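You operate a simulated robot arm through the tools that you are given. There is no shell and no other tool. Be economical: measure what you need, move in short steps, check, and stop when the job is done.

The job below is to be done with a simulated robot arm. You get a single attempt, and the scene is never put back.

TASK
Wind the bench winder's bobbin half full from the cone marked 26, on the small groove.
Fine: park the toggle that sits in the guide now on its own cone; lift the teal shifter; stop at the HALF ticks.
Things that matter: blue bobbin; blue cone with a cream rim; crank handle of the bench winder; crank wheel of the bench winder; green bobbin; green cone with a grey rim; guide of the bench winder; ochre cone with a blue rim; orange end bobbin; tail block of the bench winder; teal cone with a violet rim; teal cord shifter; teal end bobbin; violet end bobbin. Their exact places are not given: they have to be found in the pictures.

The check looks at the end state, three seconds after you hand in, the way a careful person would. Anything else that was tipped, shoved, dropped, spilled or broken makes it a failure.

THE ROBOT
A 7-joint arm with a two-finger gripper, hanging from a carriage that runs on a rail from [0.123, 0] to [-2.757, -0.007] (x, y) and turns from -701 to -14 degrees about z. Base frame: it is fixed where the carriage stands at the start and does not move with it; the origin is on the floor, on the carriage's upright axis, x ahead of it, y to its left, z up; the surface under the hand at the start is at about z = 0.78. Units: m, degrees, N and s.
With the tool pointing down near the work surface it reaches from about 0.1 to 0.38 m from the robot's upright axis, wherever it stands. Its first joint turns from -166.0 to 166.0 degrees. Places, roughly: blue bobbin (3x3x11 cm) [0.1, -0.6, 0.8]; crank handle of the bench winder [0.1, -0.2, 0.9]; crank wheel of the bench winder [0.2, -0.2, 0.8]; green bobbin (3x3x11 cm) [0.1, -0.7, 0.8]; guide of the bench winder [0.2, 0, 0.9]; orange end bobbin (3x3x11 cm) [0.1, -0.5, 0.8]; tail block of the bench winder [0.1, 0.1, 0.8]; teal cord shifter [0.2, -0.1, 0.9]; teal end bobbin (3x3x11 cm) [0.1, 0, 0.8]; violet end bobbin (3x3x11 cm) [0.1, -0.7, 0.8]. Payload 1.37 kg.
The tool frame sits at the grasp point between the pads (the TCP): z along the fingers, y along the line on which they close. The tips reach 0.016 m beyond it. The gripper opens to 0.092 m. The gripper's body begins 0.074 m behind the TCP.
Orientation is told as [roll, pitch, yaw] about the base's x, y, z axes, in that order, counted from this pose: with the fingers straight down and closing along the base's y, the tool's x points along the base's -x, its y along +y and its z along -z.

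THE INTERFACE
- The arm moves only by the tool apply_moves. Its argument "steps" is a list of rows, each a list of 6 numbers: the shift along the base's x, y, z in m, then the turn, a rotation vector about the base's x, y, z in degrees. In form: [[x, y, z, wx, wy, wz], ...]. A call has 1 to 20 rows; each row shifts and turns the commanded pose from where the row before left it. "jaw" is the opening in per cent of the stroke, from 0 (shut) to 100 (fully open), set as the call begins (left out, the last holds). Each row takes 0.2 s and may step no farther than 0.05 m and 8.6 degrees from the row before; otherwise, or with a gripper value out of range, the whole call is refused. A pose out of reach is approached as far as the arm can. The call stops where the force on the tool passes 40 N (or 10 N more than at its start, if that is more) or the arm is blocked; 0.2 s more then pass. Each finger halts on what it meets, pressing with about 21 N; the grip force reading is that of the motor and also rises with nothing between the fingers. The clock runs only during rows and for 0.2 s after the last one: add rows that do not move to give the fingers time. The reply holds the time, the measured pose of the TCP, the force on the tool along the base axes, the opening and the grip force, in the units named above and with some noise, with the torque about the TCP (base axes, N m) and any sound that the robot's microphone picked up.
- Cameras (640 x 400 px; columns grow to the right, rows downward): "scene" is now at [0.2553, -0.0074, 1.7524]; the picture's right is [-0.11, -0.99, 0.00], its down [-0.93, 0.11, -0.36] and it looks along [0.36, -0.04, -0.93] (base axes); focal length 237 px, centre (320, 200). "wrist" rides on the gripper at [0.071, 0.019, -0.111] in the tool frame; the picture's right is [-0.26, 0.97, 0.00], its down [-0.78, -0.21, -0.59] and it looks along [-0.57, -0.15, 0.81] (tool axes); focal length 280 px, centre (320, 200).
- get_image(camera): a new picture of that camera. It takes no simulated time.
- lift_body(by): slides the trunk up (or, below 0, down) by that many m; the arm and the scene camera ride with it, the base frame stays. It gives what a move gives, with no picture.
- base_move(legs): drives the robot by 1 to 6 legs, each [ahead, left, turn to the left] in m, m and degrees, along the robot's own axes; the way and the turn of a leg run together, so that a leg with both is an arc; at most 1.5 m and 180 degrees a leg. The arm and the cameras ride along, it lands a little off, and it stops where it bumps. It keeps to its track: a leg is cut to what the track allows. It gives what a move gives.
- pan_tilt(pan, tilt): turns the head with the scene camera to pan (to the left, within 155 degrees either way) and tilt (down, from -29 to 69), counted from straight ahead of the robot. It gives what a move gives.
- measure_at(camera, pixels): for up to 12 pixels [column, row] of the newest picture of that camera ("zoom" is the newest enlarged one), the place [x, y, z] in the base frame of the surface seen there, good to about 0.003 m. It takes no simulated time.
- zoom(camera, box): a new picture of the part [left, top, right, bottom] of that camera's present view, enlarged. It takes no simulated time.
- hand_in(): hands the job in; it is judged then, once.

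Keep the steps short. Do not move on a guess: measure, check each grasp and each placing, and mend mistakes. In all there are 80 turns and 68 pictures (those below and enlarged ones count). Leave the gripper open and the arm clear of the work at the hand-in unless told otherwise, and finish with a single line.

The tools are called after ">>>" by a JSON object that holds its "api" and its "payload". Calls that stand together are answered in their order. apply_moves: Moves the arm, as the interface text tells. Its arguments: {"type":"object","properties":{"steps":{"type":"array","items":{"type":"array","items":{"type":"number"}}},"jaw":{"type":"number"}},"required":["steps"]} The other tools are called the same way: lift_body (by) slides the trunk up or down; base_move (legs) drives the base; pan_tilt (pan, tilt) turns the head that bears the scene camera; get_image (camera) takes a picture; measure_at (camera, pixels) gives the place of the surface under pixels of a picture; zoom (camera, box) takes an enlarged picture of a part of a camera's view; hand_in () hands the job in.

At the start:

```text
t: 0.0
eef_pos: [0.298, 0.0263, 1.1405]
tcp_rot: [0.0, 0.0, 0.0]
force: [0.0, -0.4, -0.7]
torque: [-0.01, -0.01, 0.02]
width: 0.0918
grasp_force: 0.0
trunk travel left (down, up): [-0.575, 0.085]
robot x, y, heading: [0.0004, 0.0008, -0.2]
head pan, tilt: [-6.5, 68.8]
```

scene: 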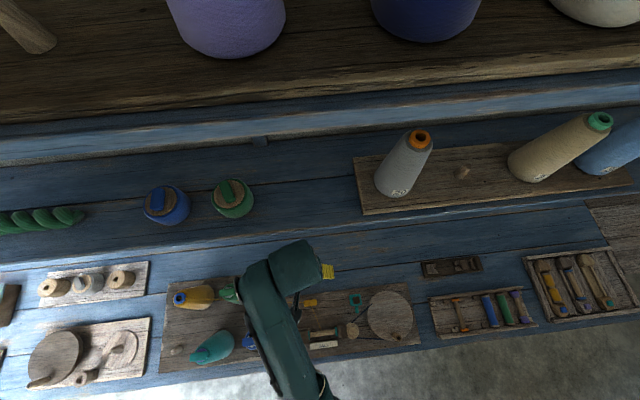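
wrist: 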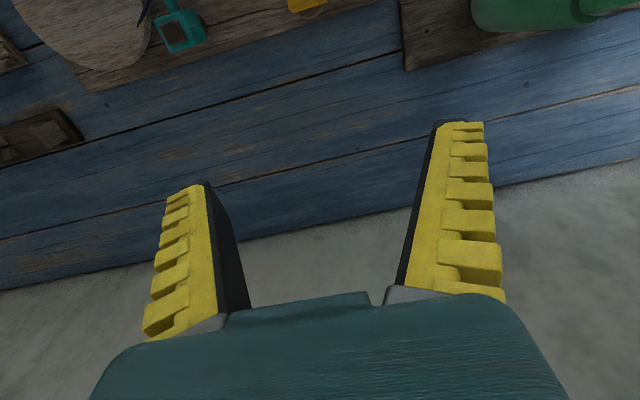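

I see the bench winder at about pixels (160-420, 270-370), partly hidden by the arm. I take enlarged views of it and the cones first.

>>> {"api": "zoom", "payload": {"camera": "scene", "box": [150, 240, 430, 400]}}

>>> {"api": "zoom", "payload": {"camera": "scene", "box": [340, 100, 640, 340]}}

>>> {"api": "zoom", "payload": {"camera": "scene", "box": [0, 160, 280, 400]}}

```text
2.29 times, centred on (290, 320) of scene
```

zoom: 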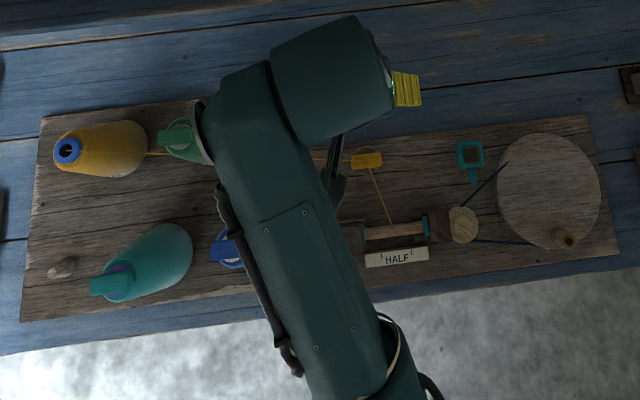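

```text
1.67 times, centred on (490, 220) of scene
```

zoom: 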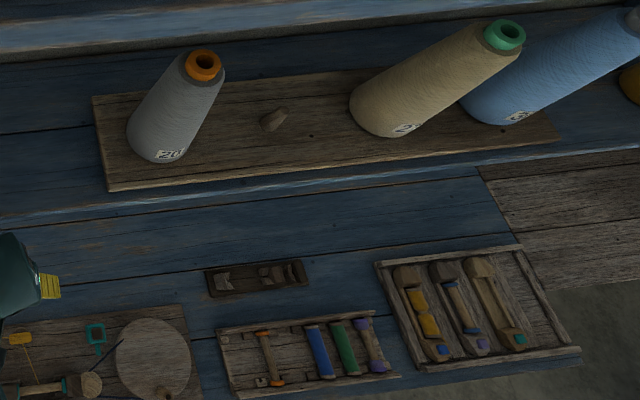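

```text
1.67 times, centred on (140, 280) of scene
```

zoom: 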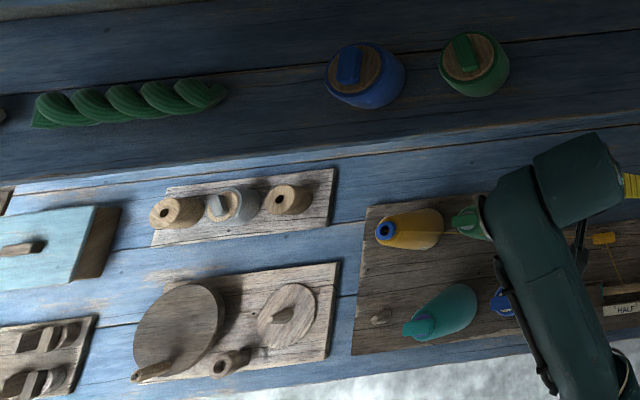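

The yellow toggle (from the ochre cone) sits in the guide; the arm hides the middle. I swing the arm to the right, high above everything, to see the winder.

>>> {"api": "apply_moves", "payload": {"steps": [[-0.01, -0.05, 0, 0, 0, 0], [-0.01, -0.05, 0, 0, 0, 0], [-0.01, -0.05, 0, 0, 0, 0], [-0.02, -0.05, 0, 0, 0, 0], [-0.03, -0.05, 0, 0, 0, 0], [-0.03, -0.05, 0, 0, 0, 0], [-0.03, -0.03, 0, 0, 0, 0]]}}

>>> {"api": "zoom", "payload": {"camera": "scene", "box": [150, 240, 430, 400]}}

>>> {"api": "get_image", "payload": {"camera": "wrist"}}

```text
refused: row 1 steps farther than a row can; nothing moved
```

```text
2.29 times, centred on (290, 320) of scene
```

zoom: 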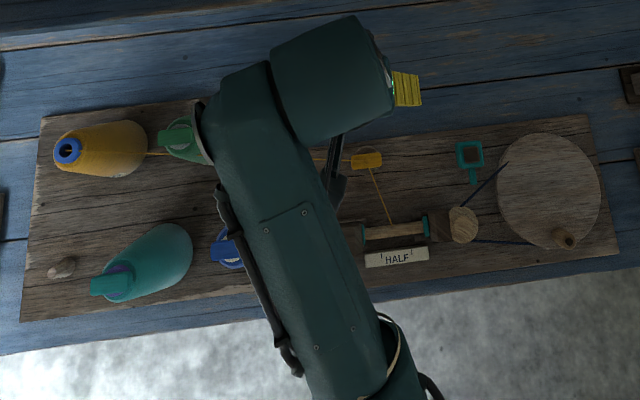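

```text
61 pictures are left
```

wrist: 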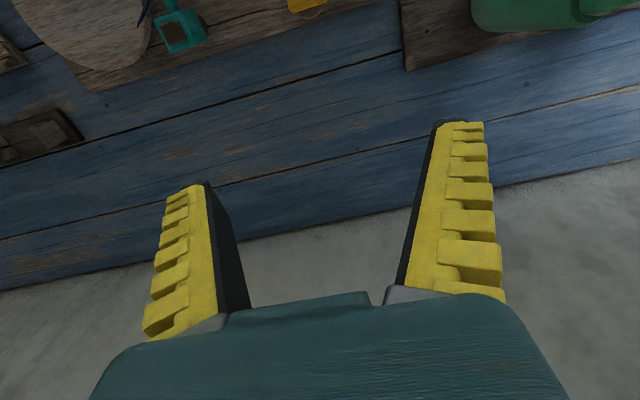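

The rows were too long; I repeat with 0.045 m steps.

>>> {"api": "apply_moves", "payload": {"steps": [[-0.01, -0.045, 0, 0, 0, 0], [-0.01, -0.045, 0, 0, 0, 0], [-0.01, -0.045, 0, 0, 0, 0], [-0.015, -0.045, 0, 0, 0, 0], [-0.02, -0.045, 0, 0, 0, 0], [-0.02, -0.045, 0, 0, 0, 0], [-0.02, -0.04, 0, 0, 0, 0]]}}

>>> {"api": "zoom", "payload": {"camera": "scene", "box": [150, 240, 430, 400]}}

```text
t: 1.6
eef_pos: [0.194, -0.2845, 1.1379]
tcp_rot: [0.0, 0.0, 0.0]
force: [0.2, -0.2, 0.2]
torque: [-0.04, 0.03, -0.01]
width: 0.0917
grasp_force: 0.1
trunk travel left (down, up): [-0.575, 0.085]
robot x, y, heading: [0.0003, 0.0006, 0.4]
head pan, tilt: [-6.5, 68.8]
```

```text
2.29 times, centred on (290, 320) of scene
```

zoom: 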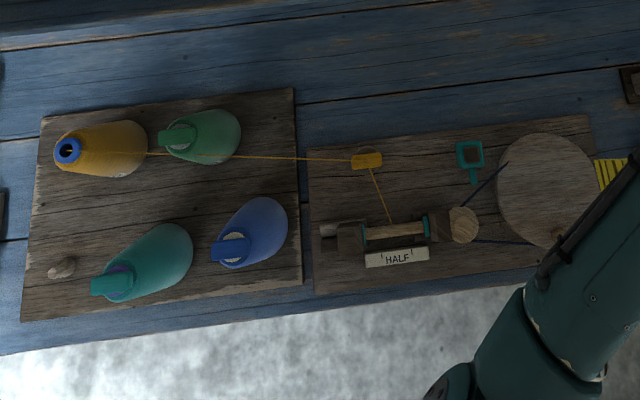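

Now the view is clear. I measure the key points in this enlarged picture.

>>> {"api": "measure_at", "payload": {"camera": "zoom", "pixels": [[67, 150], [366, 160], [177, 138], [232, 248], [110, 283], [470, 153], [473, 178], [565, 238], [548, 190], [393, 231], [348, 238], [397, 258]]}}

>>> {"api": "zoom", "payload": {"camera": "scene", "box": [285, 280, 425, 370]}}

>>> {"api": "zoom", "payload": {"camera": "scene", "box": [155, 275, 295, 365]}}

```text
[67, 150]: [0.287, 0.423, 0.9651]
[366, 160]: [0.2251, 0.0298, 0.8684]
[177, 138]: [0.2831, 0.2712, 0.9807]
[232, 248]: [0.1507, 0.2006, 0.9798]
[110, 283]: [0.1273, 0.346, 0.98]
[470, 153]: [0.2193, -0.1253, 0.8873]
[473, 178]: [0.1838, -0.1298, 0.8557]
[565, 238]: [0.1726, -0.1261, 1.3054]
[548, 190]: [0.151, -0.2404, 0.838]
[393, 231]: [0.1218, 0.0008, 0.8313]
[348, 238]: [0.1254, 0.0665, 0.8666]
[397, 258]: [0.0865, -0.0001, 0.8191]
```

```text
4.44 times, centred on (355, 325) of scene
```

zoom: 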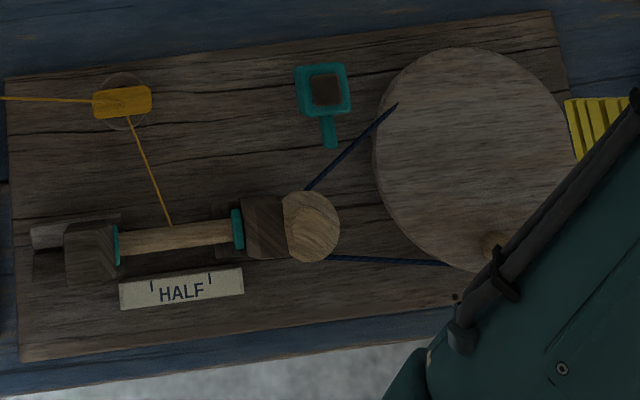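

```text
4.44 times, centred on (225, 320) of scene
```

zoom: 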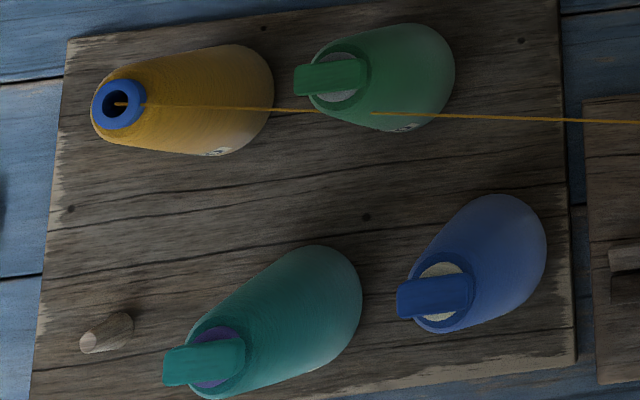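

The number labels face the robot side (low on the cones). I back the carriage away and look from farther out, with the trunk lower.

>>> {"api": "base_move", "payload": {"legs": [[-0.8, 0, 0]]}}

>>> {"api": "lift_body", "payload": {"by": -0.3}}

>>> {"api": "pan_tilt", "payload": {"pan": 5, "tilt": 35}}

>>> {"api": "get_image", "payload": {"camera": "scene"}}

```text
t: 5.8
eef_pos: [-0.5996, -0.2884, 1.138]
tcp_rot: [0.1, 0.0, -0.5]
force: [-0.1, -0.4, 0.9]
torque: [0.0, 0.0, 0.01]
width: 0.0918
grasp_force: 0.0
trunk travel left (down, up): [-0.575, 0.085]
robot x, y, heading: [-0.7922, -0.0014, -0.7]
head pan, tilt: [-6.5, 68.8]
```

```text
t: 8.8
eef_pos: [-0.5991, -0.2881, 0.8399]
tcp_rot: [0.0, 0.0, -0.6]
force: [0.0, -0.4, 0.3]
torque: [-0.01, 0.01, -0.01]
width: 0.0918
grasp_force: 0.0
trunk travel left (down, up): [-0.275, 0.385]
robot x, y, heading: [-0.7886, -0.0023, -0.9]
head pan, tilt: [-6.5, 68.8]
```

```text
t: 9.8
eef_pos: [-0.5998, -0.2891, 0.8393]
tcp_rot: [0.0, 0.0, -0.6]
force: [-0.5, 0.1, 0.5]
torque: [-0.02, 0.0, 0.02]
width: 0.0919
grasp_force: 0.0
trunk travel left (down, up): [-0.275, 0.385]
robot x, y, heading: [-0.7909, -0.0008, -0.4]
head pan, tilt: [5.0, 35.0]
```

```text
57 pictures are left
```

scene: 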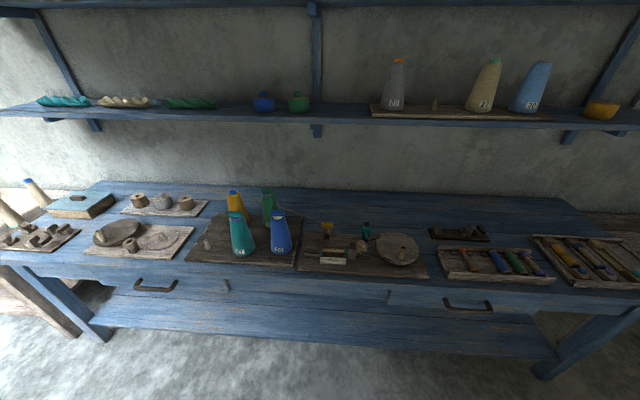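

>>> {"api": "zoom", "payload": {"camera": "scene", "box": [190, 180, 310, 270]}}

>>> {"api": "zoom", "payload": {"camera": "scene", "box": [300, 205, 430, 290]}}

```text
4.44 times, centred on (250, 225) of scene
```

zoom: 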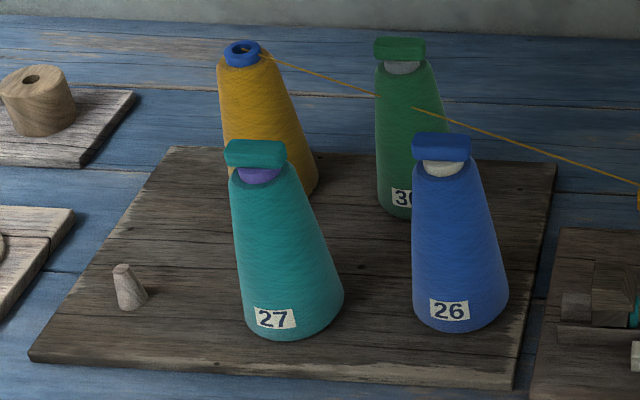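

```text
4.71 times, centred on (365, 248) of scene
```

zoom: 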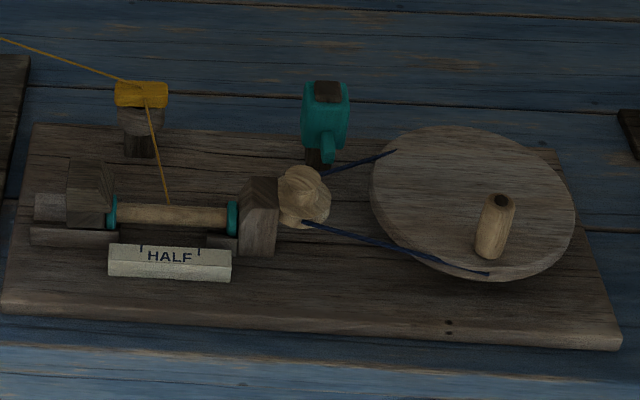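

The blue cone is 26. The yellow toggle from the ochre cone is in the guide. Closer looks at shifter/pulley/wheel and guide.

>>> {"api": "zoom", "payload": {"camera": "scene", "box": [348, 215, 424, 268]}}

>>> {"api": "zoom", "payload": {"camera": "scene", "box": [300, 215, 372, 265]}}

```text
7.55 times, centred on (386, 242) of scene
```

zoom: 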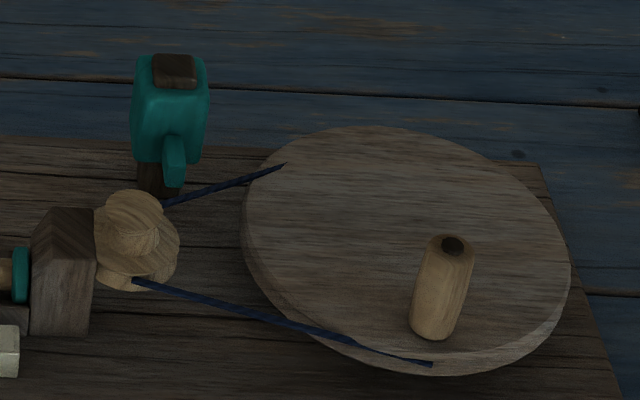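

```text
8.00 times, centred on (336, 240) of scene
```

zoom: 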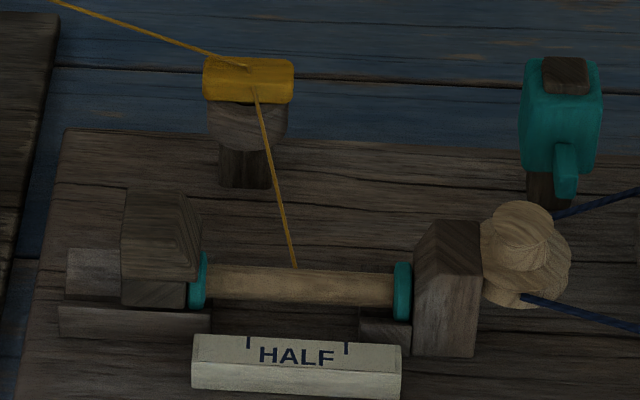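

Clear now: blue cone = 26; the cord lies on the big pulley groove (next to the head block), small groove outside. I measure further points (shelf edges, ochre rim) for clearance, plus detail points on shifter and handle.

>>> {"api": "get_image", "payload": {"camera": "scene"}}

>>> {"api": "measure_at", "payload": {"camera": "scene", "pixels": [[440, 118], [312, 6], [398, 60], [398, 108], [240, 194], [236, 215], [279, 214]]}}

>>> {"api": "zoom", "payload": {"camera": "scene", "box": [348, 215, 424, 268]}}

>>> {"api": "measure_at", "payload": {"camera": "zoom", "pixels": [[173, 62], [150, 100], [173, 150], [200, 110], [452, 242], [435, 310], [250, 270], [405, 150], [565, 260], [430, 365], [130, 235], [115, 280]]}}

```text
52 pictures are left
```

scene: 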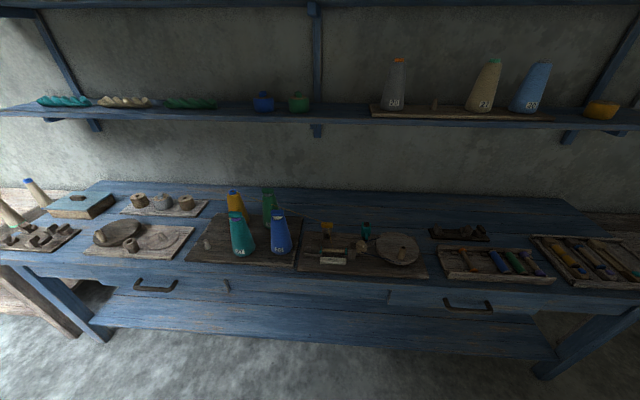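

```text
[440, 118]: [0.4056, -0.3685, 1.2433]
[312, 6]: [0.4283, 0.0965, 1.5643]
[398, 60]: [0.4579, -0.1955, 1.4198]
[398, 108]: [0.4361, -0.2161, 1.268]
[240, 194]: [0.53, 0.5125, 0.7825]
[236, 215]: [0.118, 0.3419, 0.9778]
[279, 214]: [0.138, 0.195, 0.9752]
```

```text
7.55 times, centred on (386, 242) of scene
```

zoom: 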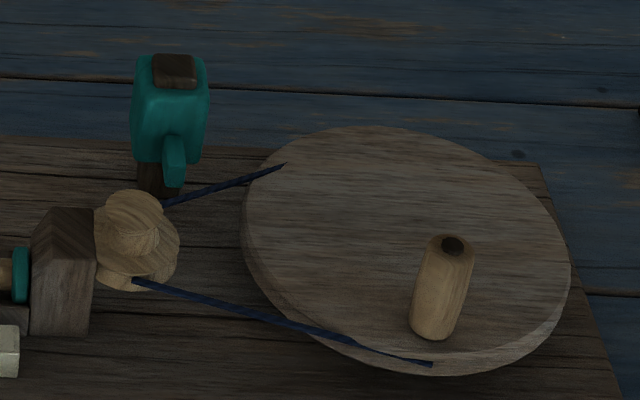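

```text
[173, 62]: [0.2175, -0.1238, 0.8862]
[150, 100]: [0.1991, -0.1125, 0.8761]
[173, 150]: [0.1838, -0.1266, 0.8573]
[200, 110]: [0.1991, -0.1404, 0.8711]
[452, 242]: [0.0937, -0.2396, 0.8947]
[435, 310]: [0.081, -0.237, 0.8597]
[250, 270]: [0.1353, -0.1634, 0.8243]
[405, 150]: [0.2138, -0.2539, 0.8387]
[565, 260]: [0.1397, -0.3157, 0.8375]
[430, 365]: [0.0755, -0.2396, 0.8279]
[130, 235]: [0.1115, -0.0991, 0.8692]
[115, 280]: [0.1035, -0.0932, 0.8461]
```

Shelf edge at x≈0.405, z≈1.24: keep the arm below/short of it. Now I raise the trunk and drive back in to x≈0.1.

>>> {"api": "lift_body", "payload": {"by": 0.25}}

>>> {"api": "base_move", "payload": {"legs": [[0.87, 0, 0]]}}

>>> {"api": "pan_tilt", "payload": {"pan": 10, "tilt": 66}}

>>> {"api": "apply_moves", "payload": {"steps": [[0, 0.045, 0, 0, 0, 0], [-0.005, 0.045, 0, 0, 0, 0], [-0.005, 0.045, 0, 0, 0, 0], [-0.005, 0.045, 0, 0, 0, 0], [-0.005, 0.045, 0, 0, 0, 0], [-0.005, 0.045, 0, 0, 0, 0], [0, 0.045, 0, 0, 0, 0], [0, 0.045, 0, 0, 0, 0], [0, 0.045, 0, 0, 0, 0], [0, 0.045, 0, 0, 0, 0], [0, 0.045, 0, 0, 0, 0], [0.01, 0.045, 0, 0, 0, 0], [0.01, 0.045, 0, 0, 0, 0], [0.01, 0.045, 0, 0, 0, 0], [0.0, 0.045, 0, 0, 0, 0]]}}

>>> {"api": "get_image", "payload": {"camera": "scene"}}

>>> {"api": "get_image", "payload": {"camera": "wrist"}}

```text
t: 12.4
eef_pos: [-0.5998, -0.2882, 1.0877]
tcp_rot: [0.0, 0.0, -0.6]
force: [-0.4, -0.2, 0.2]
torque: [0.03, -0.02, 0.01]
width: 0.0919
grasp_force: 0.0
trunk travel left (down, up): [-0.525, 0.135]
robot x, y, heading: [-0.7928, -0.0034, -0.4]
head pan, tilt: [5.0, 35.0]
```

```text
t: 17.0
eef_pos: [0.2716, -0.2837, 1.0897]
tcp_rot: [0.1, 0.0, 0.4]
force: [0.5, 0.4, 1.3]
torque: [0.03, -0.04, -0.01]
width: 0.092
grasp_force: 0.1
trunk travel left (down, up): [-0.525, 0.135]
robot x, y, heading: [0.0759, 0.0003, 0.5]
head pan, tilt: [5.0, 35.0]
```

```text
t: 18.0
eef_pos: [0.273, -0.2823, 1.0887]
tcp_rot: [0.0, 0.0, 0.3]
force: [0.5, 0.1, 0.0]
torque: [0.03, 0.03, 0.0]
width: 0.0918
grasp_force: 0.0
trunk travel left (down, up): [-0.525, 0.135]
robot x, y, heading: [0.079, 0.0008, 0.5]
head pan, tilt: [10.0, 66.0]
```

```text
t: 21.2
eef_pos: [0.279, 0.3902, 1.0877]
tcp_rot: [0.0, -0.1, 0.3]
force: [-0.8, -0.4, -0.5]
torque: [0.04, -0.01, 0.0]
width: 0.0918
grasp_force: 0.0
trunk travel left (down, up): [-0.525, 0.135]
robot x, y, heading: [0.0736, -0.0012, 0.3]
head pan, tilt: [10.0, 66.0]
```

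```text
50 pictures are left
```

scene: 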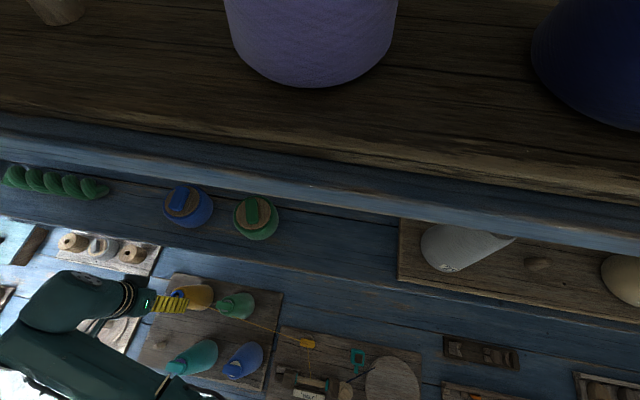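

```text
49 pictures are left
```

wrist: 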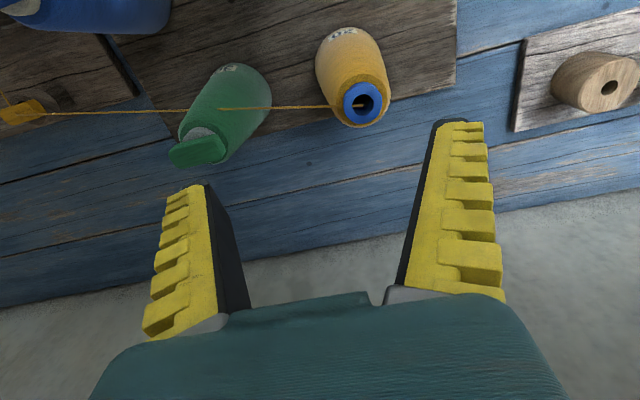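

The arm reaches the ochre cone at this height (trunk gives the height). I measure the ochre rim and green toggle in the wrist picture (rim around (363,102)).

>>> {"api": "measure_at", "payload": {"camera": "wrist", "pixels": [[347, 103], [378, 103], [363, 88], [363, 118], [363, 104], [175, 155], [222, 148], [200, 142], [200, 157], [215, 130], [30, 105]]}}

>>> {"api": "zoom", "payload": {"camera": "wrist", "box": [150, 40, 400, 190]}}

```text
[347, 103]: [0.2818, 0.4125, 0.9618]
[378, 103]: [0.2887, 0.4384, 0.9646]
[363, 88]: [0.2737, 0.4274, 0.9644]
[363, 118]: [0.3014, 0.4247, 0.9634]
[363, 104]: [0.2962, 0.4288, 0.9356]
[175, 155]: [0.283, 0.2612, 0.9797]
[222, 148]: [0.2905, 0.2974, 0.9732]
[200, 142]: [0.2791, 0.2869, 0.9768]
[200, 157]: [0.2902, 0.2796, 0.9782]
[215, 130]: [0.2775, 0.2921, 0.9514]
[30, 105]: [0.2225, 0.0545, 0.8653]
```

```text
2.56 times, centred on (275, 115) of wrist
```

zoom: 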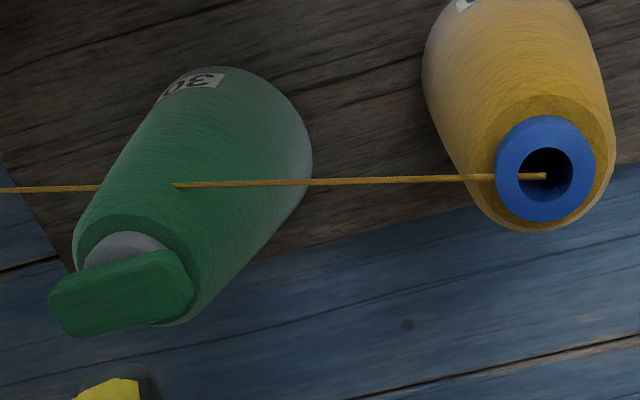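

Rim centre: (0.2875, 0.426), top z 0.964, hole about 14 mm. Now I go above the yellow toggle in the guide, turning the fingers so they close along x.

>>> {"api": "apply_moves", "payload": {"steps": [[-0.0045, -0.03, 0, 0, 0, 7.5], [-0.0045, -0.03, 0, 0, 0, 7.5], [-0.0045, -0.03, 0, 0, 0, 7.5], [-0.0045, -0.03, 0, 0, 0, 7.5], [-0.0045, -0.03, 0, 0, 0, 7.5], [-0.0045, -0.03, 0, 0, 0, 7.5], [-0.0045, -0.03, 0, 0, 0, 7.5], [-0.0045, -0.03, 0, 0, 0, 7.5], [-0.0045, -0.03, 0, 0, 0, 7.5], [-0.0045, -0.03, 0, 0, 0, 7.5], [-0.0045, -0.03, 0, 0, 0, 7.5], [-0.0045, -0.03, 0, 0, 0, 7.5]]}}

>>> {"api": "lift_body", "payload": {"by": -0.08}}

>>> {"api": "get_image", "payload": {"camera": "wrist"}}

>>> {"api": "get_image", "payload": {"camera": "scene"}}

```text
t: 23.8
eef_pos: [0.2249, 0.0321, 1.0904]
tcp_rot: [0.0, 0.0, 90.4]
force: [-0.3, 0.0, 0.1]
torque: [-0.04, 0.02, 0.0]
width: 0.0917
grasp_force: 0.0
trunk travel left (down, up): [-0.525, 0.135]
robot x, y, heading: [0.0809, 0.0017, 0.3]
head pan, tilt: [10.0, 66.0]
```

```text
t: 24.9
eef_pos: [0.2264, 0.0319, 1.0107]
tcp_rot: [0.1, 0.0, 90.4]
force: [-0.1, 0.2, 0.2]
torque: [0.01, 0.03, 0.01]
width: 0.0919
grasp_force: 0.1
trunk travel left (down, up): [-0.445, 0.215]
robot x, y, heading: [0.0766, -0.0029, 0.3]
head pan, tilt: [10.0, 66.0]
```

```text
47 pictures are left
```

wrist: 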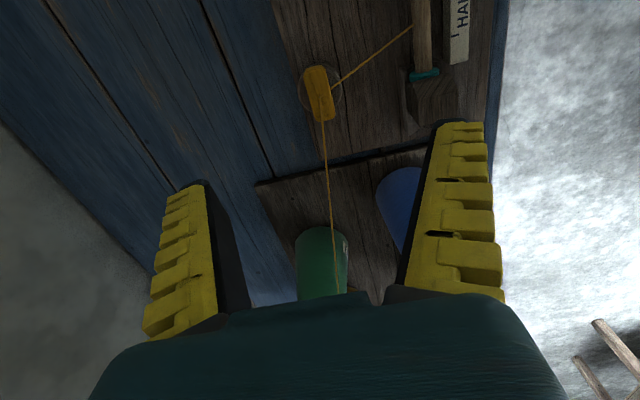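

```text
46 pictures are left
```

scene: 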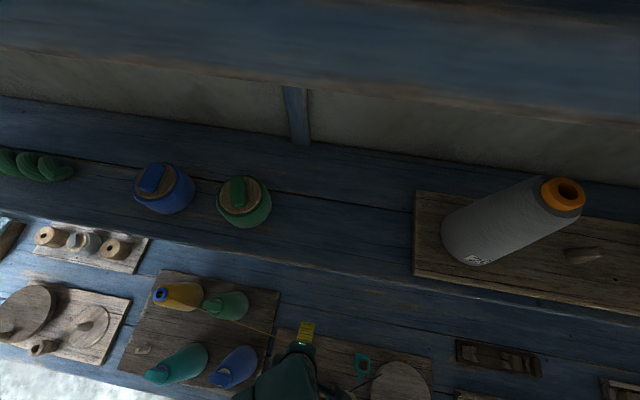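

>>> {"api": "zoom", "payload": {"camera": "wrist", "box": [270, 40, 390, 140]}}

>>> {"api": "measure_at", "payload": {"camera": "wrist", "pixels": [[306, 70], [324, 66], [313, 119], [333, 117], [318, 92], [308, 92], [330, 90], [337, 102], [303, 92], [348, 160]]}}

```text
4.00 times, centred on (330, 90) of wrist
```

zoom: 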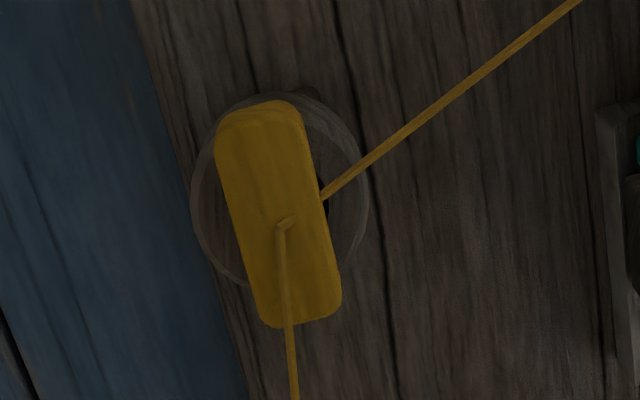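

```text
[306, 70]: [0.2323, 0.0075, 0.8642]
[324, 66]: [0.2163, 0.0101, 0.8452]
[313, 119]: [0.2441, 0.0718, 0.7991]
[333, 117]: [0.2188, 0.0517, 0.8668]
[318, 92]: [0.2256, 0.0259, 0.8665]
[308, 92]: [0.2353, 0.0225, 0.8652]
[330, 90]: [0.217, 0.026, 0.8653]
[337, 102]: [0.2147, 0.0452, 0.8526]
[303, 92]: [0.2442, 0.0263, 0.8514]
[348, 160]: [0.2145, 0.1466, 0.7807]
```

Toggle: centre (0.226, 0.030), 18 mm across x, 46 mm along y, top z 0.867; cup top z 0.852. The TCP is right above it. I descend to TCP z≈0.871 with the jaw half open and close.

>>> {"api": "apply_moves", "payload": {"jaw": 50, "steps": [[0, -0.001, -0.035, 0, 0, 0], [0, -0.001, -0.035, 0, 0, 0], [0, 0, -0.03, 0, 0, 0], [0, 0, -0.025, 0, 0, 0], [0, 0, -0.013, 0, 0, 0], [0, 0, 0, 0, 0, 0]]}}

>>> {"api": "get_image", "payload": {"camera": "wrist"}}

```text
t: 26.4
eef_pos: [0.225, 0.0277, 0.8708]
tcp_rot: [0.0, 0.0, 90.3]
force: [0.0, 0.4, 0.5]
torque: [0.0, -0.04, 0.01]
width: 0.0491
grasp_force: 2.0
trunk travel left (down, up): [-0.445, 0.215]
robot x, y, heading: [0.0736, -0.0016, 0.4]
head pan, tilt: [10.0, 66.0]
```

```text
44 pictures are left
```

wrist: 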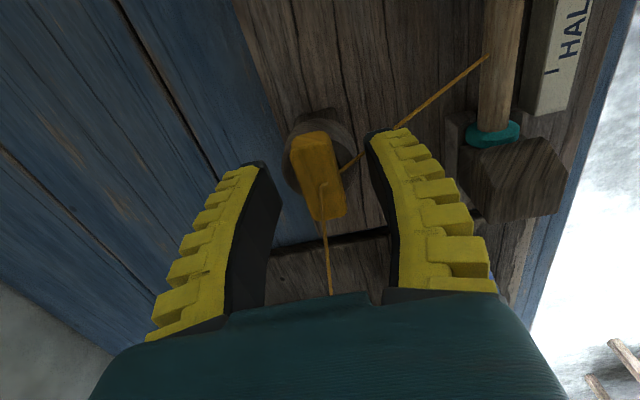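

The toggle lies between the finger tips. Close.

>>> {"api": "apply_moves", "payload": {"jaw": 0, "steps": [[0, 0, 0, 0, 0, 0], [0, 0, 0, 0, 0, 0], [0, 0, 0, 0, 0, 0], [0, 0, 0, 0, 0, 0]]}}

>>> {"api": "apply_moves", "payload": {"steps": [[0, 0, 0.01, 0, 0, 0], [0, 0, 0.015, 0, 0, 0], [0, 0, 0.02, 0, 0, 0], [0, 0, 0.03, 0, 0, 0], [0, 0, 0.04, 0, 0, 0], [0, 0, 0.035, 0, 0, 0]]}}

>>> {"api": "get_image", "payload": {"camera": "wrist"}}

```text
t: 27.4
eef_pos: [0.2256, 0.0281, 0.8727]
tcp_rot: [0.0, 0.0, 90.2]
force: [-0.7, 0.0, 7.4]
torque: [0.04, 0.01, -0.02]
width: 0.0139
grasp_force: 20.9
trunk travel left (down, up): [-0.445, 0.215]
robot x, y, heading: [0.0784, 0.0016, 0.3]
head pan, tilt: [10.0, 66.0]
```

```text
t: 28.8
eef_pos: [0.2244, 0.0273, 1.0189]
tcp_rot: [0.1, 0.0, 90.5]
force: [-0.3, -0.7, 0.6]
torque: [0.02, -0.03, -0.01]
width: 0.0114
grasp_force: 20.9
trunk travel left (down, up): [-0.445, 0.215]
robot x, y, heading: [0.0785, -0.001, 0.3]
head pan, tilt: [10.0, 66.0]
```

```text
43 pictures are left
```

wrist: 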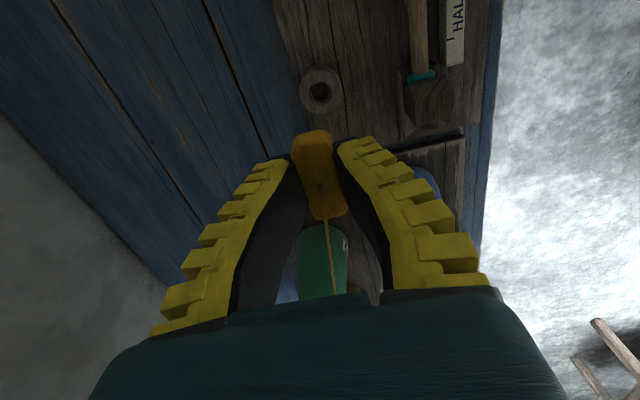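

Toggle is out of the guide. Width shrank 13.9→11.4 mm, so I check the grip more closely.

>>> {"api": "zoom", "payload": {"camera": "wrist", "box": [260, 60, 400, 240]}}

>>> {"api": "measure_at", "payload": {"camera": "zoom", "pixels": [[300, 180], [320, 250], [335, 330], [285, 75]]}}

>>> {"api": "measure_at", "payload": {"camera": "wrist", "pixels": [[312, 140], [318, 170], [326, 205], [319, 93], [310, 77], [303, 95], [338, 92], [350, 152], [285, 165]]}}

```text
2.22 times, centred on (330, 150) of wrist
```

zoom: 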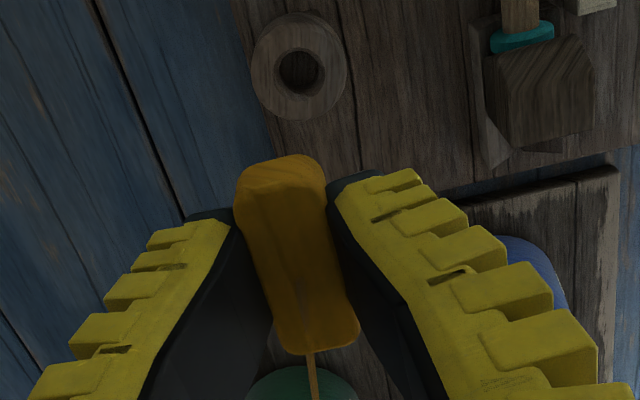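

```text
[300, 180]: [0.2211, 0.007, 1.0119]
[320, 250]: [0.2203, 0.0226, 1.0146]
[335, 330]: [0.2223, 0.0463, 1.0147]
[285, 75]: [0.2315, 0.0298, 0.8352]
```

```text
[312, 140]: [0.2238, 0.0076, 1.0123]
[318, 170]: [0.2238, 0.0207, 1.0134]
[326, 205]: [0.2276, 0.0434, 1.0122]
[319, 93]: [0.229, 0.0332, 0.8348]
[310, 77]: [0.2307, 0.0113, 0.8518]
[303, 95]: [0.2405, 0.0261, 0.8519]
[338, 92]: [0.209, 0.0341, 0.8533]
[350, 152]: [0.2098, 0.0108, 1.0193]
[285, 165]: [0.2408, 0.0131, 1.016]
```

Grip is good: toggle centred on the TCP, top 6 mm below it. Guide hole centre ≈(0.225, 0.030), cup top 0.852. I raise, drive a touch forward for reach, and carry it above the ochre rim.

>>> {"api": "apply_moves", "payload": {"steps": [[0, 0, 0.04, 0, 0, 0], [0, 0, 0.04, 0, 0, 0]]}}

>>> {"api": "base_move", "payload": {"legs": [[0.04, 0, 0]]}}

>>> {"api": "apply_moves", "payload": {"steps": [[0.0023, 0.03985, 0, 0, 0, 0], [0.0023, 0.03985, 0, 0, 0, 0], [0.0023, 0.03985, 0, 0, 0, 0], [0.0023, 0.03985, 0, 0, 0, 0], [0.0023, 0.03985, 0, 0, 0, 0], [0.0023, 0.03985, 0, 0, 0, 0], [0.0023, 0.03985, 0, 0, 0, 0], [0.0023, 0.03985, 0, 0, 0, 0], [0.0023, 0.03985, 0, 0, 0, 0], [0.0023, 0.03985, 0, 0, 0, 0], [0, 0, 0, 0, 0, 0]]}}

>>> {"api": "get_image", "payload": {"camera": "wrist"}}

```text
t: 29.4
eef_pos: [0.2267, 0.0276, 1.0547]
tcp_rot: [-0.2, -0.1, 90.3]
force: [-0.1, 0.1, 0.6]
torque: [0.0, 0.02, 0.01]
width: 0.0115
grasp_force: 21.4
out of reach, approached as far as the arm can: row 1, 2
trunk travel left (down, up): [-0.445, 0.215]
robot x, y, heading: [0.0755, -0.003, 0.2]
head pan, tilt: [10.0, 66.0]
```

```text
t: 30.2
eef_pos: [0.2672, 0.0282, 1.0554]
tcp_rot: [-0.1, -0.1, 90.3]
force: [-0.3, -0.5, -0.2]
torque: [0.0, 0.0, -0.01]
width: 0.0116
grasp_force: 20.9
trunk travel left (down, up): [-0.445, 0.215]
robot x, y, heading: [0.1143, 0.0016, 0.1]
head pan, tilt: [10.0, 66.0]
```

```text
t: 32.6
eef_pos: [0.2926, 0.4263, 1.0558]
tcp_rot: [-0.2, 0.0, 90.3]
force: [1.2, 0.8, -0.8]
torque: [-0.02, 0.02, 0.01]
width: 0.0114
grasp_force: 21.3
trunk travel left (down, up): [-0.445, 0.215]
robot x, y, heading: [0.1183, -0.0006, 0.3]
head pan, tilt: [10.0, 66.0]
```

```text
41 pictures are left
```

wrist: 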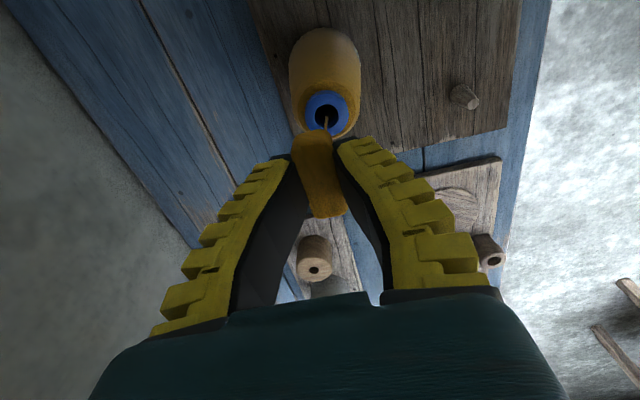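

The rim is at about (327,110). I re-measure it from here.

>>> {"api": "measure_at", "payload": {"camera": "wrist", "pixels": [[309, 110], [344, 108], [324, 93], [327, 127], [318, 160]]}}

>>> {"api": "zoom", "payload": {"camera": "wrist", "box": [280, 70, 380, 140]}}

>>> {"api": "measure_at", "payload": {"camera": "zoom", "pixels": [[180, 250], [410, 240], [300, 140], [250, 150], [200, 200], [390, 180]]}}

```text
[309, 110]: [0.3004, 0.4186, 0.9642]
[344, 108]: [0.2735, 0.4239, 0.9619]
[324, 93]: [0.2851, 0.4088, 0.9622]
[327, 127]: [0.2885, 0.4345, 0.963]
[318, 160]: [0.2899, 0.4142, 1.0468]
```

```text
5.71 times, centred on (330, 105) of wrist
```

zoom: 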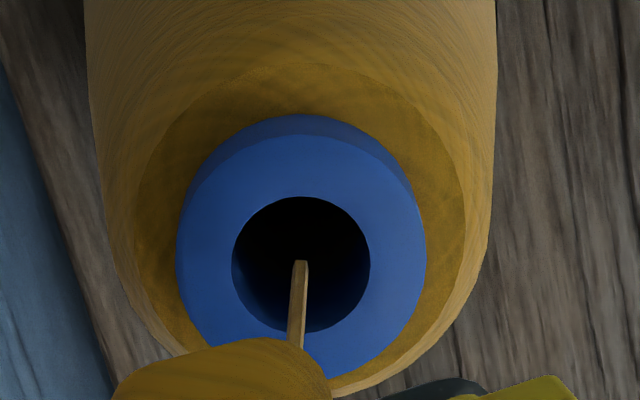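

```text
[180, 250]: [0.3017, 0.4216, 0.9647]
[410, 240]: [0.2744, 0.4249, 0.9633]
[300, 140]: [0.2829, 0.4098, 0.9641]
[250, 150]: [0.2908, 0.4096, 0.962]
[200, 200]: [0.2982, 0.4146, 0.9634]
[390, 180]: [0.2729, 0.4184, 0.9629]
```

Rim centre ≈(0.2876, 0.425). I correct by −5 mm x, −1.5 mm y and descend gently toward TCP z≈0.987.

>>> {"api": "apply_moves", "payload": {"steps": [[-0.005, -0.0015, 0, 0, 0, 0], [0, 0, 0, 0, 0, 0], [0, 0, -0.01, 0, 0, 0], [0, 0, -0.01, 0, 0, 0], [0, 0, -0.01, 0, 0, 0], [0, 0, -0.008, 0, 0, 0], [0, 0, 0, 0, 0, 0]]}}

>>> {"api": "zoom", "payload": {"camera": "wrist", "box": [260, 70, 400, 240]}}

```text
t: 34.2
eef_pos: [0.2838, 0.4237, 1.0167]
tcp_rot: [-0.2, -0.1, 90.2]
force: [0.2, -1.1, -0.1]
torque: [0.02, -0.02, -0.01]
width: 0.0114
grasp_force: 20.9
trunk travel left (down, up): [-0.445, 0.215]
robot x, y, heading: [0.1192, 0.0009, 0.2]
head pan, tilt: [10.0, 66.0]
```

```text
2.35 times, centred on (330, 155) of wrist
```

zoom: 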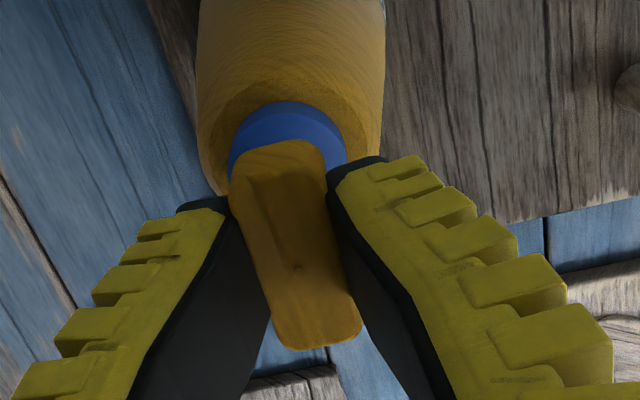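

Reading of x (0.2838) differs from the expected 0.2876; I re-read the pose and measure toggle versus rim.

>>> {"api": "apply_moves", "payload": {"steps": [[0, 0, 0, 0, 0, 0]]}}

>>> {"api": "measure_at", "payload": {"camera": "zoom", "pixels": [[235, 200], [322, 180], [290, 240], [255, 310], [355, 300], [233, 160], [345, 150], [290, 112], [280, 160], [310, 335]]}}

>>> {"api": "apply_moves", "payload": {"steps": [[0, 0, 0, 0, 0, 0]]}}

```text
t: 34.6
eef_pos: [0.2842, 0.4241, 1.0172]
tcp_rot: [-0.2, -0.1, 90.3]
force: [0.7, 0.0, -0.7]
torque: [0.02, 0.02, 0.0]
width: 0.0116
grasp_force: 21.2
trunk travel left (down, up): [-0.445, 0.215]
robot x, y, heading: [0.118, 0.0026, 0.2]
head pan, tilt: [10.0, 66.0]
```

```text
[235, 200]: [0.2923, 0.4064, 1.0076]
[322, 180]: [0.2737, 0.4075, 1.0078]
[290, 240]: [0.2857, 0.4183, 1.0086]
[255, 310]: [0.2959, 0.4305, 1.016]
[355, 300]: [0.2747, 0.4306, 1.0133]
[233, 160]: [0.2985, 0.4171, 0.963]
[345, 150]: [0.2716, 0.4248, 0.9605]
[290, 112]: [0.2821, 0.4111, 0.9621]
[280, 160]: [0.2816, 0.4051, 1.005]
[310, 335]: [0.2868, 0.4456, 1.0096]
```

```text
t: 35.0
eef_pos: [0.2841, 0.4244, 1.0165]
tcp_rot: [-0.2, -0.1, 90.2]
force: [0.2, 0.3, -0.9]
torque: [-0.01, 0.01, -0.03]
width: 0.0115
grasp_force: 21.5
trunk travel left (down, up): [-0.445, 0.215]
robot x, y, heading: [0.1207, -0.0021, 0.2]
head pan, tilt: [10.0, 66.0]
```

Toggle centre sits about 3 mm short in x; I shift +3 mm and descend slowly.

>>> {"api": "apply_moves", "payload": {"steps": [[0.0032, -0.0003, 0, 0, 0, 0], [0, 0, -0.006, 0, 0, 0], [0, 0, -0.006, 0, 0, 0], [0, 0, -0.006, 0, 0, 0], [0, 0, -0.006, 0, 0, 0], [0, 0, -0.004, 0, 0, 0], [0, 0, -0.003, 0, 0, 0], [0, 0, 0, 0, 0, 0]]}}

>>> {"api": "zoom", "payload": {"camera": "wrist", "box": [260, 70, 400, 240]}}

```text
t: 36.8
eef_pos: [0.2874, 0.4254, 0.9856]
tcp_rot: [-0.2, -0.1, 90.3]
force: [0.3, -1.4, 1.2]
torque: [-0.02, -0.01, 0.01]
width: 0.0119
grasp_force: 21.0
trunk travel left (down, up): [-0.445, 0.215]
robot x, y, heading: [0.1196, 0.0007, 0.6]
head pan, tilt: [10.0, 66.0]
```

```text
2.35 times, centred on (330, 155) of wrist
```

zoom: 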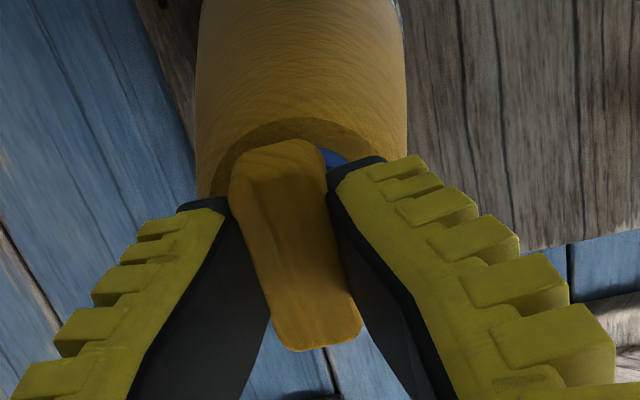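

Seated depth nearly reached with no side force. I nudge 1.5 mm lower to feel contact, then open slowly.

>>> {"api": "apply_moves", "payload": {"steps": [[0, 0, -0.0015, 0, 0, 0], [0, 0, 0, 0, 0, 0]]}}

>>> {"api": "apply_moves", "payload": {"jaw": 40, "steps": [[0, 0, 0, 0, 0, 0], [0, 0, 0, 0, 0, 0], [0, 0, 0, 0, 0, 0]]}}

>>> {"api": "zoom", "payload": {"camera": "wrist", "box": [260, 70, 400, 240]}}

```text
t: 37.4
eef_pos: [0.2894, 0.4245, 0.985]
tcp_rot: [-0.2, -0.1, 90.3]
force: [-1.2, -3.0, 7.4]
torque: [-0.09, 0.02, 0.01]
width: 0.0139
grasp_force: 21.3
trunk travel left (down, up): [-0.445, 0.215]
robot x, y, heading: [0.1191, -0.0002, 0.3]
head pan, tilt: [10.0, 66.0]
```

```text
t: 38.2
eef_pos: [0.288, 0.4241, 0.9838]
tcp_rot: [-0.3, -0.1, 90.4]
force: [0.6, -0.2, -0.6]
torque: [-0.01, -0.04, 0.0]
width: 0.0402
grasp_force: 2.4
trunk travel left (down, up): [-0.445, 0.215]
robot x, y, heading: [0.1209, -0.0031, 0.4]
head pan, tilt: [10.0, 66.0]
```

```text
2.35 times, centred on (330, 155) of wrist
```

zoom: 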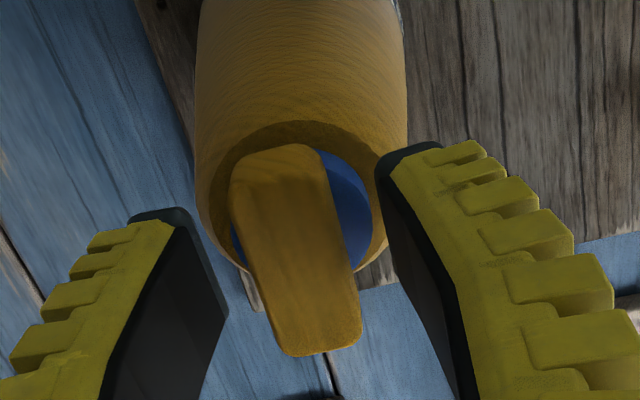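

The yellow toggle is parked on the ochre cone. I rise straight up and move above the blue toggle.

>>> {"api": "apply_moves", "payload": {"steps": [[0, 0, 0.02, 0, 0, 0], [0, 0, 0.03, 0, 0, 0], [0, 0, 0.02, 0, 0, 0], [-0.02, -0.032, 0, 0, 0, 0], [-0.02, -0.032, 0, 0, 0, 0], [-0.02, -0.032, 0, 0, 0, 0], [-0.02, -0.032, 0, 0, 0, 0], [-0.02, -0.032, 0, 0, 0, 0], [-0.02, -0.032, 0, 0, 0, 0], [-0.02, -0.032, 0, 0, 0, 0], [0, 0, 0, 0, 0, 0]]}}

>>> {"api": "get_image", "payload": {"camera": "wrist"}}

```text
t: 40.6
eef_pos: [0.1466, 0.1994, 1.0552]
tcp_rot: [-0.2, -0.1, 90.3]
force: [-0.1, -0.5, -0.4]
torque: [0.01, -0.03, -0.02]
width: 0.0401
grasp_force: 2.5
trunk travel left (down, up): [-0.445, 0.215]
robot x, y, heading: [0.1188, -0.0012, 0.3]
head pan, tilt: [10.0, 66.0]
```

```text
36 pictures are left
```

wrist: 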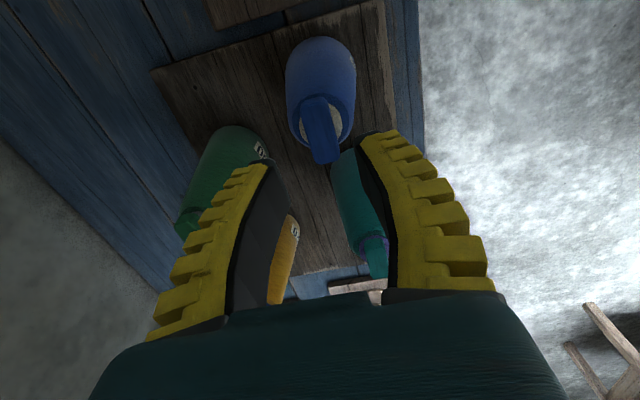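

>>> {"api": "zoom", "payload": {"camera": "wrist", "box": [270, 70, 380, 180]}}

>>> {"api": "measure_at", "payload": {"camera": "wrist", "pixels": [[302, 100], [327, 98], [314, 100], [316, 115], [320, 140], [308, 125], [332, 125], [315, 160], [338, 155], [327, 158], [343, 130], [350, 110]]}}

```text
3.64 times, centred on (325, 125) of wrist
```

zoom: 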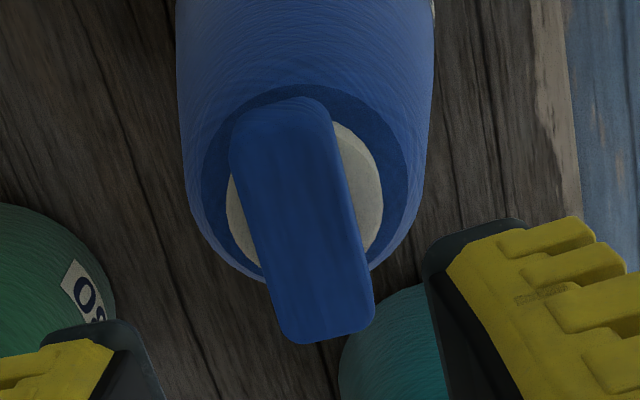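

```text
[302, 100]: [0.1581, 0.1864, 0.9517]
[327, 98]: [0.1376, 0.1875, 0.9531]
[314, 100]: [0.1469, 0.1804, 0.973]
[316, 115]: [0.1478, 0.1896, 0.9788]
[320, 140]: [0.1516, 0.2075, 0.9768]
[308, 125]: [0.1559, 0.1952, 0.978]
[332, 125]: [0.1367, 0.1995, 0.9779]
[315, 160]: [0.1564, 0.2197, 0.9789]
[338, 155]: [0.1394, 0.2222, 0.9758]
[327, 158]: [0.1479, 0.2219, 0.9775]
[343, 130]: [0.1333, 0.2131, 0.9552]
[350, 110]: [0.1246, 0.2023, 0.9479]
```

Blue toggle: centre (0.1475, 0.2015), top z 0.978. I centre and descend to TCP z≈0.982, then close.

>>> {"api": "apply_moves", "payload": {"steps": [[0.001, 0.002, 0, 0, 0, 0], [0, 0, -0.025, 0, 0, 0], [0, 0, -0.025, 0, 0, 0], [0, 0, -0.015, 0, 0, 0], [0, 0, -0.008, 0, 0, 0], [0, 0, 0, 0, 0, 0]]}}

>>> {"api": "zoom", "payload": {"camera": "wrist", "box": [230, 70, 430, 240]}}

```text
t: 42.0
eef_pos: [0.1486, 0.2005, 0.9794]
tcp_rot: [-0.2, -0.1, 90.2]
force: [0.0, 0.0, 0.1]
torque: [-0.01, -0.01, -0.02]
width: 0.0405
grasp_force: 2.1
trunk travel left (down, up): [-0.445, 0.215]
robot x, y, heading: [0.1199, 0.0009, 0.2]
head pan, tilt: [10.0, 66.0]
```

```text
2.35 times, centred on (330, 155) of wrist
```

zoom: 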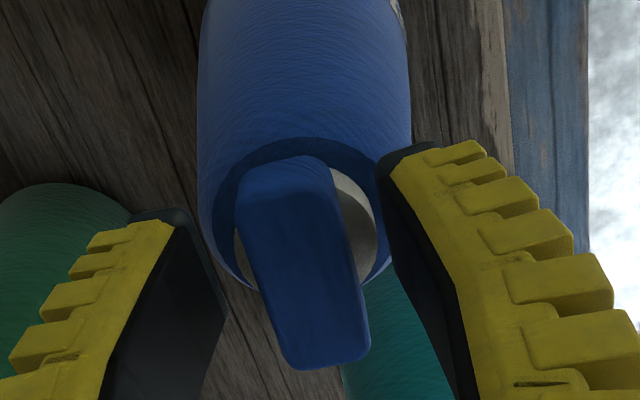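

Slightly low; I raise 3 mm, close, and lift a bit.

>>> {"api": "apply_moves", "payload": {"steps": [[0, 0, 0.003, 0, 0, 0]]}}

>>> {"api": "apply_moves", "payload": {"jaw": 0, "steps": [[0, 0, 0, 0, 0, 0], [0, 0, 0, 0, 0, 0], [0, 0, 0, 0, 0, 0], [0, 0, 0, 0, 0, 0]]}}

>>> {"api": "apply_moves", "payload": {"steps": [[0, 0, 0.01, 0, 0, 0], [0, 0, 0.02, 0, 0, 0], [0, 0, 0.03, 0, 0, 0], [0, 0, 0.015, 0, 0, 0]]}}

>>> {"api": "get_image", "payload": {"camera": "wrist"}}

```text
t: 42.4
eef_pos: [0.1496, 0.2022, 0.984]
tcp_rot: [-0.3, 0.0, 90.3]
force: [0.1, 0.3, 0.1]
torque: [0.01, 0.01, 0.03]
width: 0.0402
grasp_force: 2.9
trunk travel left (down, up): [-0.445, 0.215]
robot x, y, heading: [0.116, 0.0031, 0.2]
head pan, tilt: [10.0, 66.0]
```

```text
t: 43.4
eef_pos: [0.1503, 0.2019, 0.984]
tcp_rot: [-0.2, -0.2, 90.3]
force: [0.5, -1.9, 8.8]
torque: [-0.02, 0.01, 0.01]
width: 0.0144
grasp_force: 21.1
trunk travel left (down, up): [-0.445, 0.215]
robot x, y, heading: [0.1182, 0.0006, 0.2]
head pan, tilt: [10.0, 66.0]
```

```text
t: 44.4
eef_pos: [0.15, 0.2015, 1.0592]
tcp_rot: [-0.2, 0.0, 90.3]
force: [-0.1, -0.6, 0.2]
torque: [-0.02, -0.02, -0.01]
width: 0.0114
grasp_force: 21.1
trunk travel left (down, up): [-0.445, 0.215]
robot x, y, heading: [0.119, 0.0021, 0.4]
head pan, tilt: [10.0, 66.0]
```

```text
33 pictures are left
```

wrist: 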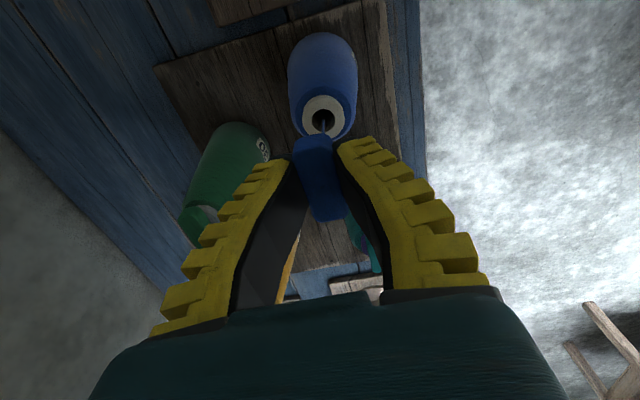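

Blue toggle held. I carry it above the guide hole at (0.225, 0.0295), coming down partway.

>>> {"api": "apply_moves", "payload": {"steps": [[0.015, -0.0344, 0, 0, 0, 0], [0.015, -0.0344, 0, 0, 0, 0], [0.015, -0.0344, 0, 0, 0, 0], [0.015, -0.0344, 0, 0, 0, 0], [0.015, -0.0344, 0, 0, 0, 0], [0, 0, -0.04, 0, 0, 0], [0, 0, -0.04, 0, 0, 0], [0, 0, -0.04, 0, 0, 0], [0, 0, 0, 0, 0, 0]]}}

>>> {"api": "zoom", "payload": {"camera": "wrist", "box": [260, 50, 400, 230]}}

>>> {"api": "apply_moves", "payload": {"steps": [[0, 0, 0, 0, 0, 0]]}}

```text
t: 46.4
eef_pos: [0.2204, 0.0419, 0.9318]
tcp_rot: [-0.2, -0.1, 90.4]
force: [-0.3, 0.8, -0.6]
torque: [-0.04, 0.01, -0.02]
width: 0.0115
grasp_force: 21.0
out of reach, approached as far as the arm can: row 1, 2
trunk travel left (down, up): [-0.445, 0.215]
robot x, y, heading: [0.1178, -0.0004, 0.3]
head pan, tilt: [10.0, 66.0]
```

```text
2.22 times, centred on (330, 140) of wrist
```

zoom: 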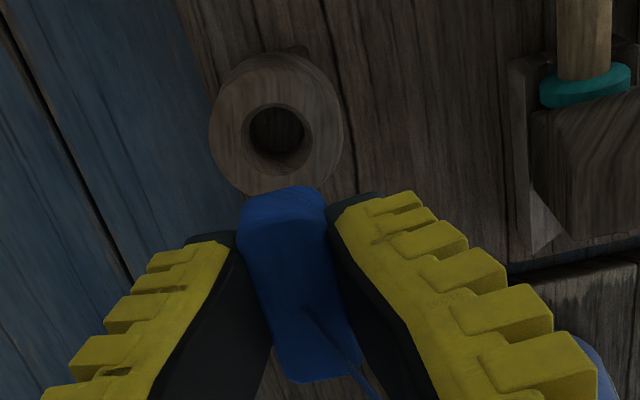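

```text
t: 46.8
eef_pos: [0.2202, 0.0403, 0.9306]
tcp_rot: [-0.2, -0.2, 90.3]
force: [-1.0, 0.0, -0.1]
torque: [0.01, -0.02, 0.02]
width: 0.0116
grasp_force: 21.1
trunk travel left (down, up): [-0.445, 0.215]
robot x, y, heading: [0.1202, -0.0037, 0.1]
head pan, tilt: [10.0, 66.0]
```

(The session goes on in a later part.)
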